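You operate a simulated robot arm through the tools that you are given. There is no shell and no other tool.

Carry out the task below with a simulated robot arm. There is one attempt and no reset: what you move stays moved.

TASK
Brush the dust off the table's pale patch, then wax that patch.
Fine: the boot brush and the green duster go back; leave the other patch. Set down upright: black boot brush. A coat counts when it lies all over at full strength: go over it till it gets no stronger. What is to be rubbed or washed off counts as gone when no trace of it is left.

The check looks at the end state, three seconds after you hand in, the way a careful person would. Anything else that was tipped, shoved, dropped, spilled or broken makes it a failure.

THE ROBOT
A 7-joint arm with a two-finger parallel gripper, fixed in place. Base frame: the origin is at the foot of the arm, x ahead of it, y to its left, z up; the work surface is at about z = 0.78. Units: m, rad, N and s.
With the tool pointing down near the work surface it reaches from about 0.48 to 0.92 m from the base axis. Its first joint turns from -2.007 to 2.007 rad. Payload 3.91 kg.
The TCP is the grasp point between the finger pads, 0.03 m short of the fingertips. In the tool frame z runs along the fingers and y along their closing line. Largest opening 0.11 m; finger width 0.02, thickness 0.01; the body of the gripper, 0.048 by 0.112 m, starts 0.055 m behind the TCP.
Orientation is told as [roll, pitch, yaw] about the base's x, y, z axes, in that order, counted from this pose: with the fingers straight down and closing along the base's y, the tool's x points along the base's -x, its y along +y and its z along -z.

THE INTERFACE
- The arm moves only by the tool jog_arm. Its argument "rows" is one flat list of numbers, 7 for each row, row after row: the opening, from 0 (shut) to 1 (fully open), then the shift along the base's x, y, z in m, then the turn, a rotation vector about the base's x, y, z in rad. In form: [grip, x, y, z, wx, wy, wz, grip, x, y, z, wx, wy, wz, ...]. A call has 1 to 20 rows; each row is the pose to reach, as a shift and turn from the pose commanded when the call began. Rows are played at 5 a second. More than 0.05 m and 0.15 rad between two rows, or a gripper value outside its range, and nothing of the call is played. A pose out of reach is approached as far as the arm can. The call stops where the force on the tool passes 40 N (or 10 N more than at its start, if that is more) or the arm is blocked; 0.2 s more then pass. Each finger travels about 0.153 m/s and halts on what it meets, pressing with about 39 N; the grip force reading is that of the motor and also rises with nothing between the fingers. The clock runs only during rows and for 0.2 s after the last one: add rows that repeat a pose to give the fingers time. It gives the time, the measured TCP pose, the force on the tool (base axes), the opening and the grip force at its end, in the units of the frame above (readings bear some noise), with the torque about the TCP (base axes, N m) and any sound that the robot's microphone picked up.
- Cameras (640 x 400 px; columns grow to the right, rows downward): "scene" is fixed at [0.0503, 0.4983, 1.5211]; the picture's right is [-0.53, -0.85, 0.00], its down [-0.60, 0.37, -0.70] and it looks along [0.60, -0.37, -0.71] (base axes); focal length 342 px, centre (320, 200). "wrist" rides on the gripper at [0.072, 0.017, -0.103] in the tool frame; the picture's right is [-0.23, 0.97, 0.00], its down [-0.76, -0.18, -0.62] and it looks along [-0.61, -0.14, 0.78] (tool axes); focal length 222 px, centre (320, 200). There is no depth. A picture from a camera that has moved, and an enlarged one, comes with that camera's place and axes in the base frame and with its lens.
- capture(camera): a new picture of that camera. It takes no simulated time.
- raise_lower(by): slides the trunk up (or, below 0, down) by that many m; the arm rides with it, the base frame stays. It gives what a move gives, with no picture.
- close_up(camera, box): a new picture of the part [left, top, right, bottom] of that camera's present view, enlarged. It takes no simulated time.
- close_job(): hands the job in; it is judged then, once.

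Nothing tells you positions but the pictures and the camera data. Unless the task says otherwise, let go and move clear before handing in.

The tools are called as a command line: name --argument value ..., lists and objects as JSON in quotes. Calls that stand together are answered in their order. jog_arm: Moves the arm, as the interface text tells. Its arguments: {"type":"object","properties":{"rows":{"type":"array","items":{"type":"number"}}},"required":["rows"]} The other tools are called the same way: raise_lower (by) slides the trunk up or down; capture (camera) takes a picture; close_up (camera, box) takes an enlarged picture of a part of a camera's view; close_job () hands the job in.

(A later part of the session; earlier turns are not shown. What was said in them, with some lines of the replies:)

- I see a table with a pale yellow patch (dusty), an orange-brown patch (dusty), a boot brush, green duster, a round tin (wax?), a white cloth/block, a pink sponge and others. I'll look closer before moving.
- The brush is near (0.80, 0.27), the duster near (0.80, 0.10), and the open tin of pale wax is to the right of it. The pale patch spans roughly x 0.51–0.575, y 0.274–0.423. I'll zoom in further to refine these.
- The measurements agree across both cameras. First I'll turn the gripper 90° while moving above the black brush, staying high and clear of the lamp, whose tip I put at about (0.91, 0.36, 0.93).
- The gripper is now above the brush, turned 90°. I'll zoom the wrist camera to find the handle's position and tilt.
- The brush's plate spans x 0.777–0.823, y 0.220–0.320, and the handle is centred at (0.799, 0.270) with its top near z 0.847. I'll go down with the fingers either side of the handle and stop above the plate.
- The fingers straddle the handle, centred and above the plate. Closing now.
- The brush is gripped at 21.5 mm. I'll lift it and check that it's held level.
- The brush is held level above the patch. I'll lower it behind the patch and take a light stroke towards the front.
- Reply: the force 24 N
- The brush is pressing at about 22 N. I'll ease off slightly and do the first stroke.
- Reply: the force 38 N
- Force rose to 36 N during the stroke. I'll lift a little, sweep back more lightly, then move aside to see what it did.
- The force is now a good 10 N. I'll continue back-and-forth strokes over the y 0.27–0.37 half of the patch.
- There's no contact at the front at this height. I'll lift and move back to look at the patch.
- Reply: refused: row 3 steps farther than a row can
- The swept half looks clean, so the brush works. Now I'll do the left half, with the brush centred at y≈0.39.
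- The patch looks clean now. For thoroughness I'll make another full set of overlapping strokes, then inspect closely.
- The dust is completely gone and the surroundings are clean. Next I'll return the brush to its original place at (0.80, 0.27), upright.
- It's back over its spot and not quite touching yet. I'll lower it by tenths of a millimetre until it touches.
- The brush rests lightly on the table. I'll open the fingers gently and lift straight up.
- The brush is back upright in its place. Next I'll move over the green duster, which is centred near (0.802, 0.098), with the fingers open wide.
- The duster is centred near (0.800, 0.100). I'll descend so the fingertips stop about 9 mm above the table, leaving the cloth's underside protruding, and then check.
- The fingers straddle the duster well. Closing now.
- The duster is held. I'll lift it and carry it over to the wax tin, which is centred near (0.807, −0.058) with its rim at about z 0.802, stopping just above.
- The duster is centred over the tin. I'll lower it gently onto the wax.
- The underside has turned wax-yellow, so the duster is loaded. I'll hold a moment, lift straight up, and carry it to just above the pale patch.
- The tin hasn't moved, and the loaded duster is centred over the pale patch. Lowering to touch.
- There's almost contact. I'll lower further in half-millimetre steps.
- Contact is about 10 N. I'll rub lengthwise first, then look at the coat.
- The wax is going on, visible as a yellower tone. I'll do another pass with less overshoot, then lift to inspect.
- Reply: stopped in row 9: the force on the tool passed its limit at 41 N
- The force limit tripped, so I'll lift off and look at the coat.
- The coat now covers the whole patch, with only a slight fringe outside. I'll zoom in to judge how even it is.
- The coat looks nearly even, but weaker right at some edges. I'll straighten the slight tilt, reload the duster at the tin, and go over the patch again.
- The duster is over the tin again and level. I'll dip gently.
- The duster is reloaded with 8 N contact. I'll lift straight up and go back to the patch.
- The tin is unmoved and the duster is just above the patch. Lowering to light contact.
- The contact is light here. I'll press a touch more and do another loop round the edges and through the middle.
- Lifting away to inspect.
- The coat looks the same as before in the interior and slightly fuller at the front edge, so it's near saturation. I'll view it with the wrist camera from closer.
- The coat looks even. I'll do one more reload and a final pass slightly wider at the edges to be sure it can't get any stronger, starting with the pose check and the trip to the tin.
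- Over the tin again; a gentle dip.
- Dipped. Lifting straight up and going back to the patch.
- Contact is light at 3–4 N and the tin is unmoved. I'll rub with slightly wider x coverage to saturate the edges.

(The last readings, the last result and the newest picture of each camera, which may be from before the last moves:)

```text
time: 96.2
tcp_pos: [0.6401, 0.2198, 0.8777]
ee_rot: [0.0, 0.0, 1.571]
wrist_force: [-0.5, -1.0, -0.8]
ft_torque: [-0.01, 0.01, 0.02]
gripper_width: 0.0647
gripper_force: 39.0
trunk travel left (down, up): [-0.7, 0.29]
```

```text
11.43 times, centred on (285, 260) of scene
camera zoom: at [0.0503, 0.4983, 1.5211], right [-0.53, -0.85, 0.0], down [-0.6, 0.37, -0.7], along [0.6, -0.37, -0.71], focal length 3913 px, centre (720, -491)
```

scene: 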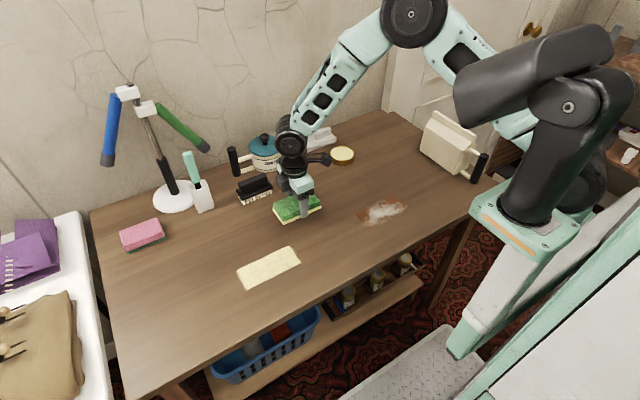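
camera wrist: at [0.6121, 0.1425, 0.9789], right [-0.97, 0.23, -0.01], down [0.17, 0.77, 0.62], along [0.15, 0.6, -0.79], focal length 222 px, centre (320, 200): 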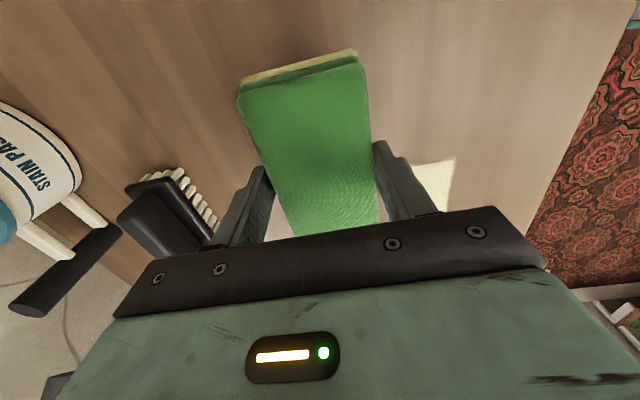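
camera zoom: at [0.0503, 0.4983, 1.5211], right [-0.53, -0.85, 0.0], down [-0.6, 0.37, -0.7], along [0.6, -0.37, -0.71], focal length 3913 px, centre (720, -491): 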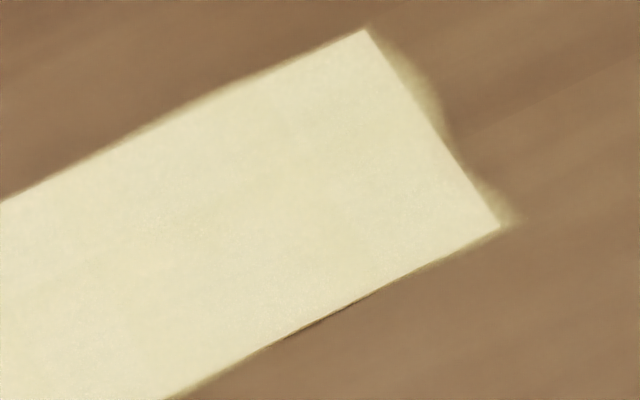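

Two further passes with fresh wax changed nothing, so the coat is at full strength all over. Now I'll return the duster to its original spot, with the grip point at (0.8007, 0.0997).

jog_arm --rows '[0, 0.01, -0.04, 0.01, 0, 0, 0, 0, 0.02, -0.08, 0.01, 0, 0, 0, 0, 0.04, -0.11, 0.01, 0, 0, 0, 0, 0.075, -0.1201, 0.01, 0, 0, 0, 0, 0.11, -0.1201, 0.01, 0, 0, 0, 0, 0.14, -0.1201, 0.01, 0, 0, 0, 0, 0.1606, -0.1201, 0.01, 0, 0, 0, 0, 0.1606, -0.1201, 0.0, 0, 0, 0, 0, 0.1606, -0.1201, 0.0, 0, 0, 0]'

jog_arm --rows '[0, 0, 0, 0, 0, 0, 0]'

jog_arm --rows '[0, 0, 0, 0, 0, 0, 0]'

jog_arm --rows '[0, 0, 0, 0, 0, 0, 0]'

```text
time: 98.2
tcp_pos: [0.8007, 0.0999, 0.8768]
ee_rot: [0.0, 0.0, 1.569]
wrist_force: [-0.6, -0.3, -0.2]
ft_torque: [0.02, -0.04, 0.0]
gripper_width: 0.0649
gripper_force: 39.0
trunk travel left (down, up): [-0.7, 0.29]
```

```text
time: 98.6
tcp_pos: [0.8018, 0.1004, 0.8774]
ee_rot: [0.001, -0.001, 1.571]
wrist_force: [-0.5, -0.2, -1.1]
ft_torque: [0.0, -0.02, -0.02]
gripper_width: 0.0646
gripper_force: 38.8
trunk travel left (down, up): [-0.7, 0.29]
```

```text
time: 99.0
tcp_pos: [0.7996, 0.1011, 0.8773]
ee_rot: [-0.001, 0.0, 1.57]
wrist_force: [-0.4, -0.3, -0.4]
ft_torque: [-0.01, -0.01, -0.02]
gripper_width: 0.0646
gripper_force: 38.2
trunk travel left (down, up): [-0.7, 0.29]
```

```text
time: 99.4
tcp_pos: [0.7997, 0.1006, 0.8765]
ee_rot: [0.0, -0.001, 1.57]
wrist_force: [-0.6, 0.0, -1.7]
ft_torque: [0.01, -0.02, 0.01]
gripper_width: 0.0648
gripper_force: 38.8
trunk travel left (down, up): [-0.7, 0.29]
```

It's over the original spot. Lowering towards the table.

jog_arm --rows '[0, 0, -0.0005, -0.02, 0, 0, 0, 0, 0, -0.0005, -0.04, 0, 0, 0, 0, 0, -0.0005, -0.052, 0, 0, 0, 0, 0, -0.0005, -0.0565, 0, 0, 0, 0, 0, -0.0005, -0.058, 0, 0, 0, 0, 0, -0.0005, -0.058, 0, 0, 0]'

close_up --camera "scene" --box '[265, 120, 365, 195]'

```text
time: 100.8
tcp_pos: [0.8027, 0.1002, 0.8189]
ee_rot: [-0.001, -0.001, 1.569]
wrist_force: [-0.5, 0.8, 0.4]
ft_torque: [0.04, 0.0, -0.01]
gripper_width: 0.0649
gripper_force: 39.7
trunk travel left (down, up): [-0.7, 0.29]
```

```text
5.33 times, centred on (315, 158) of scene
camera zoom: at [0.0503, 0.4983, 1.5211], right [-0.53, -0.85, 0.0], down [-0.6, 0.37, -0.7], along [0.6, -0.37, -0.71], focal length 1826 px, centre (347, 427)
```

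zoom: 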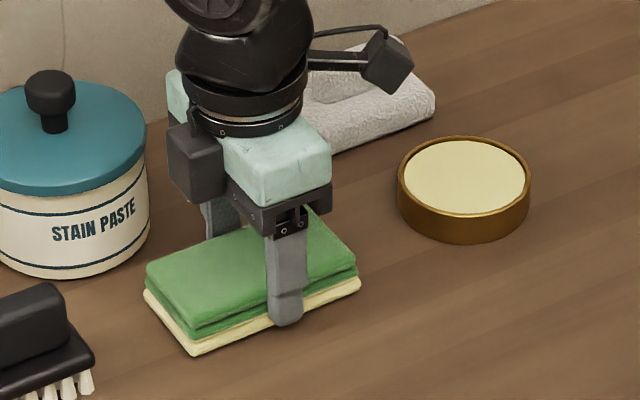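

It's within about 3 mm of the original. I'll nudge it to match more exactly before setting down.

jog_arm --rows '[0, -0.003, -0.0018, 0.001, 0, 0, 0, 0, -0.003, -0.0018, 0, 0, 0, 0, 0, -0.003, -0.0018, 0, 0, 0, 0]'

close_up --camera "scene" --box '[265, 120, 365, 195]'

```text
time: 101.6
tcp_pos: [0.7985, 0.0983, 0.8188]
ee_rot: [0.002, 0.0, 1.571]
wrist_force: [-0.4, -0.2, -0.1]
ft_torque: [0.0, -0.02, -0.01]
gripper_width: 0.0648
gripper_force: 39.1
trunk travel left (down, up): [-0.7, 0.29]
```

```text
5.33 times, centred on (315, 158) of scene
camera zoom: at [0.0503, 0.4983, 1.5211], right [-0.53, -0.85, 0.0], down [-0.6, 0.37, -0.7], along [0.6, -0.37, -0.71], focal length 1826 px, centre (347, 427)
```

zoom: 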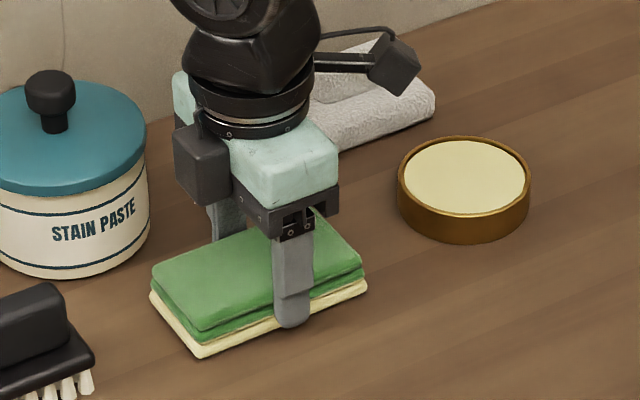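

That matches the original outline. Now the last millimetre down.

jog_arm --rows '[0, 0, 0, -0.0006, 0, 0, 0, 0, 0, 0, -0.001, 0, 0, 0, 0, 0, 0, -0.0013, 0, 0, 0]'

```text
time: 102.4
tcp_pos: [0.7983, 0.0975, 0.8179]
ee_rot: [0.001, 0.0, 1.57]
wrist_force: [-0.6, 0.4, -0.8]
ft_torque: [-0.04, 0.02, 0.01]
gripper_width: 0.065
gripper_force: 39.0
trunk travel left (down, up): [-0.7, 0.29]
```

jog_arm --rows '[0, 0, 0, -0.0004, 0, 0, 0, 0, 0, 0, -0.0007, 0, 0, 0, 0, 0, 0, -0.001, 0, 0, 0]'

```text
time: 103.2
tcp_pos: [0.7979, 0.0981, 0.8173]
ee_rot: [0.001, 0.001, 1.57]
wrist_force: [-3.0, 0.4, 6.8]
ft_torque: [-0.01, 0.2, -0.02]
gripper_width: 0.0651
gripper_force: 39.1
trunk travel left (down, up): [-0.7, 0.29]
```

The duster is on the table. I'll ease the pressure, open the fingers and lift straight up.

jog_arm --rows '[0, 0, 0, 0.0003, 0, 0, 0, 0.65, 0, 0, 0.0003, 0, 0, 0, 0.8, 0, 0, 0.0003, 0, 0, 0, 0.9, 0, 0, 0.0003, 0, 0, 0, 0.9, 0, 0, 0.02, 0, 0, 0, 0.9, 0, 0, 0.05, 0, 0, 0, 0.9, 0, 0, 0.09, 0, 0, 0, 0.9, 0, 0, 0.13, 0, 0, 0, 0.9, 0, 0, 0.17, 0, 0, 0, 0.9, -0.03, 0, 0.2, 0, 0, 0, 0.9, -0.07, 0, 0.22, 0, 0, 0, 0.9, -0.1, -0.02, 0.22, 0, 0, 0, 0.9, -0.13, -0.04, 0.22, 0, 0, 0, 0.9, -0.13, -0.04, 0.22, 0, 0, 0]'

capture --camera "scene"

close_up --camera "scene" --box '[220, 120, 380, 220]'

close_up --camera "scene" --box '[220, 190, 420, 300]'

close_up --camera "scene" --box '[265, 120, 365, 195]'

```text
time: 106.2
tcp_pos: [0.667, 0.0557, 1.0386]
ee_rot: [0.0, -0.001, 1.571]
wrist_force: [-1.3, -0.4, -0.2]
ft_torque: [-0.04, 0.01, -0.02]
gripper_width: 0.099
gripper_force: 0.1
trunk travel left (down, up): [-0.7, 0.29]
```

```text
taken
```

scene: 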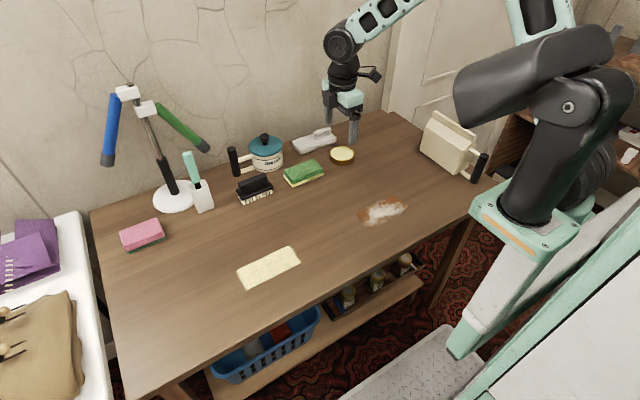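

```text
4.00 times, centred on (300, 170) of scene
camera zoom: at [0.0503, 0.4983, 1.5211], right [-0.53, -0.85, 0.0], down [-0.6, 0.37, -0.7], along [0.6, -0.37, -0.71], focal length 1370 px, centre (400, 320)
```

zoom: 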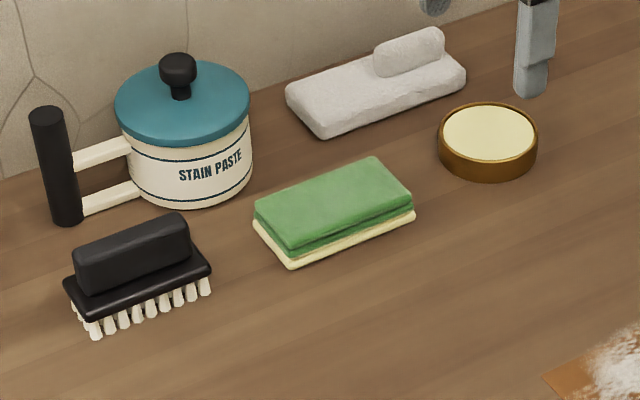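

```text
3.20 times, centred on (320, 245) of scene
camera zoom: at [0.0503, 0.4983, 1.5211], right [-0.53, -0.85, 0.0], down [-0.6, 0.37, -0.7], along [0.6, -0.37, -0.71], focal length 1096 px, centre (320, 56)
```

zoom: 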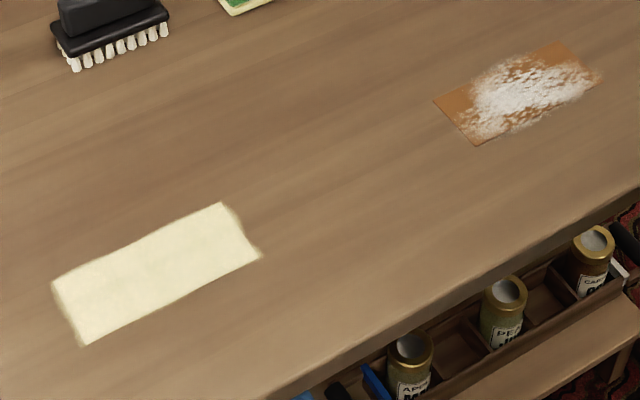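

```text
5.33 times, centred on (315, 158) of scene
camera zoom: at [0.0503, 0.4983, 1.5211], right [-0.53, -0.85, 0.0], down [-0.6, 0.37, -0.7], along [0.6, -0.37, -0.71], focal length 1826 px, centre (347, 427)
```

zoom: 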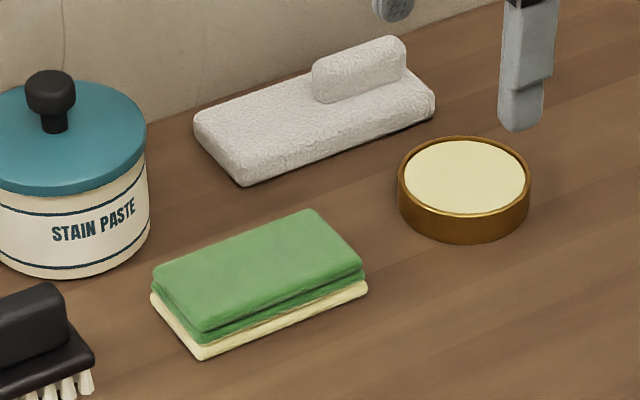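

Both tools are back in place and nothing else has moved. Before handing in, I'll view the patch from above with the empty wrist camera.

jog_arm --rows '[0.9, -0.03, 0.02, 0, 0, 0, 0, 0.9, -0.06, 0.05, 0, 0, 0, 0, 0.9, -0.09, 0.08, 0, 0, 0, 0, 0.9, -0.11, 0.11, 0, 0, 0, 0, 0.9, -0.12, 0.14, 0, 0, 0, 0, 0.9, -0.12, 0.17, -0.02, 0, 0, 0, 0.9, -0.12, 0.19, -0.05, 0, 0, 0, 0.9, -0.12, 0.19, -0.08, 0, 0, 0, 0.9, -0.12, 0.19, -0.08, 0, 0, 0]'

capture --camera "wrist"

close_up --camera "wrist" --box '[220, 0, 420, 130]'

```text
time: 108.2
tcp_pos: [0.5476, 0.2498, 0.9565]
ee_rot: [0.0, -0.001, 1.571]
wrist_force: [0.9, -0.3, 0.3]
ft_torque: [0.0, -0.01, 0.0]
gripper_width: 0.0989
gripper_force: 0.0
trunk travel left (down, up): [-0.7, 0.29]
```

```text
taken
camera wrist: at [0.5314, 0.1759, 1.0586], right [-0.97, 0.23, 0.0], down [0.18, 0.76, 0.62], along [0.14, 0.61, -0.78], focal length 222 px, centre (320, 200)
```

wrist: 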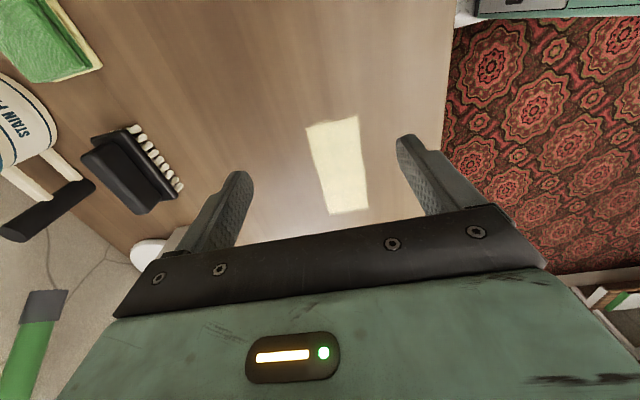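

```text
3.08 times, centred on (320, 65) of wrist
camera zoom: at [0.5314, 0.1759, 1.0586], right [-0.97, 0.23, 0.0], down [0.18, 0.76, 0.62], along [0.14, 0.61, -0.78], focal length 684 px, centre (320, 615)
```

zoom: 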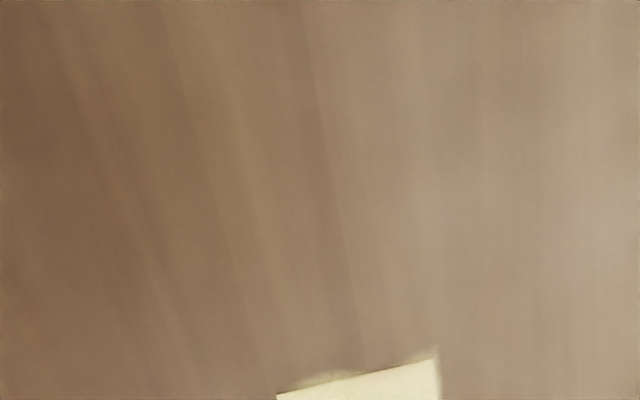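

close_up --camera "wrist" --box '[280, 100, 400, 225]'

close_up --camera "wrist" --box '[295, 110, 375, 165]'

```text
3.20 times, centred on (340, 162) of wrist
camera zoom: at [0.5314, 0.1759, 1.0586], right [-0.97, 0.23, 0.0], down [0.18, 0.76, 0.62], along [0.14, 0.61, -0.78], focal length 711 px, centre (256, 320)
```

zoom: 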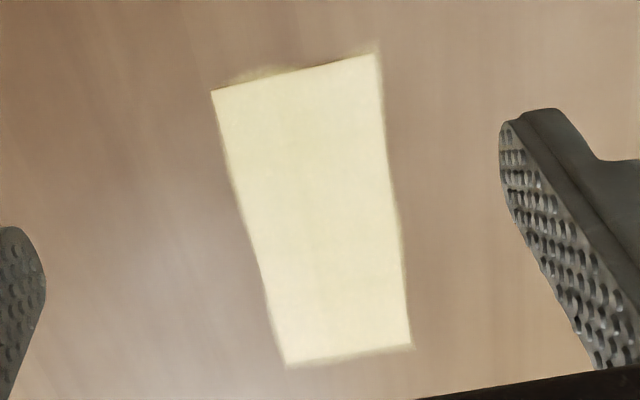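

```text
7.27 times, centred on (335, 138) of wrist
camera zoom: at [0.5314, 0.1759, 1.0586], right [-0.97, 0.23, 0.0], down [0.18, 0.76, 0.62], along [0.14, 0.61, -0.78], focal length 1615 px, centre (211, 654)
```

zoom: 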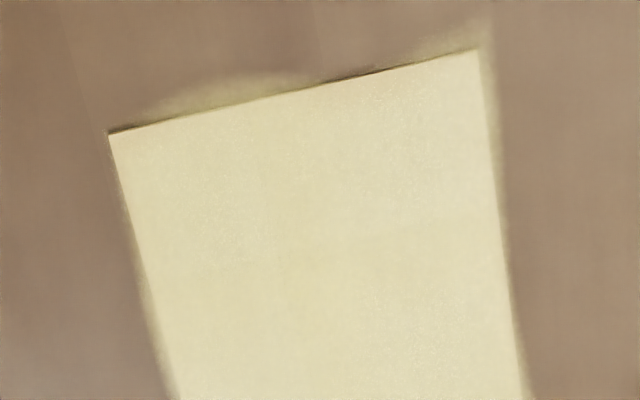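

The coat is even right to the edges, with no dust left. I'll raise the arm clear and then hand in.

jog_arm --rows '[0.9, 0.02, -0.02, 0.03, 0, 0, 0, 0.9, 0.04, -0.05, 0.05, 0, 0, 0, 0.9, 0.06, -0.08, 0.08, 0, 0, 0, 0.9, 0.08, -0.12, 0.1, 0, 0, 0, 0.9, 0.1, -0.16, 0.1, 0, 0, 0, 0.9, 0.1, -0.16, 0.1, 0, 0, 0]'

capture --camera "scene"

```text
time: 109.6
tcp_pos: [0.6513, 0.0864, 1.0557]
ee_rot: [0.0, 0.001, 1.57]
wrist_force: [0.4, 0.5, 0.7]
ft_torque: [-0.01, 0.0, 0.01]
gripper_width: 0.0992
gripper_force: 0.0
trunk travel left (down, up): [-0.7, 0.29]
```

```text
taken
```

scene: 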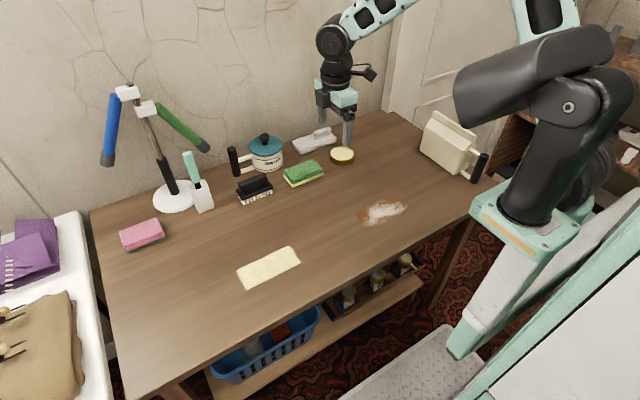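

The pale patch is dust-free and evenly waxed, the brush stands upright in its place, and the duster is back. The other patch is untouched and the arm is clear, so I'm handing in.

close_job

```text
The job is handed in.
```

I brushed the dust off the pale patch and waxed it, then handed the job in; no verdict has come back yet.

- **Dust:** in close-ups from both cameras, no dust is left on the pale patch or around its edges.
- **Wax:** I loaded the green duster from the open tin three times. The last passes with fresh wax made no visible difference, so I took the coat as full strength all over. A thin fringe of wax, up to about 8 mm wide, lies on the table around parts of the patch.
- **Tools:** the black boot brush is back upright, and the green duster is back in its spot. Both sit within a few millimetres of where they started. The duster's underside is still coated with wax.
- **Everything else:** the other patch is untouched. In the pictures, the tin and the other things on the table look where they were.
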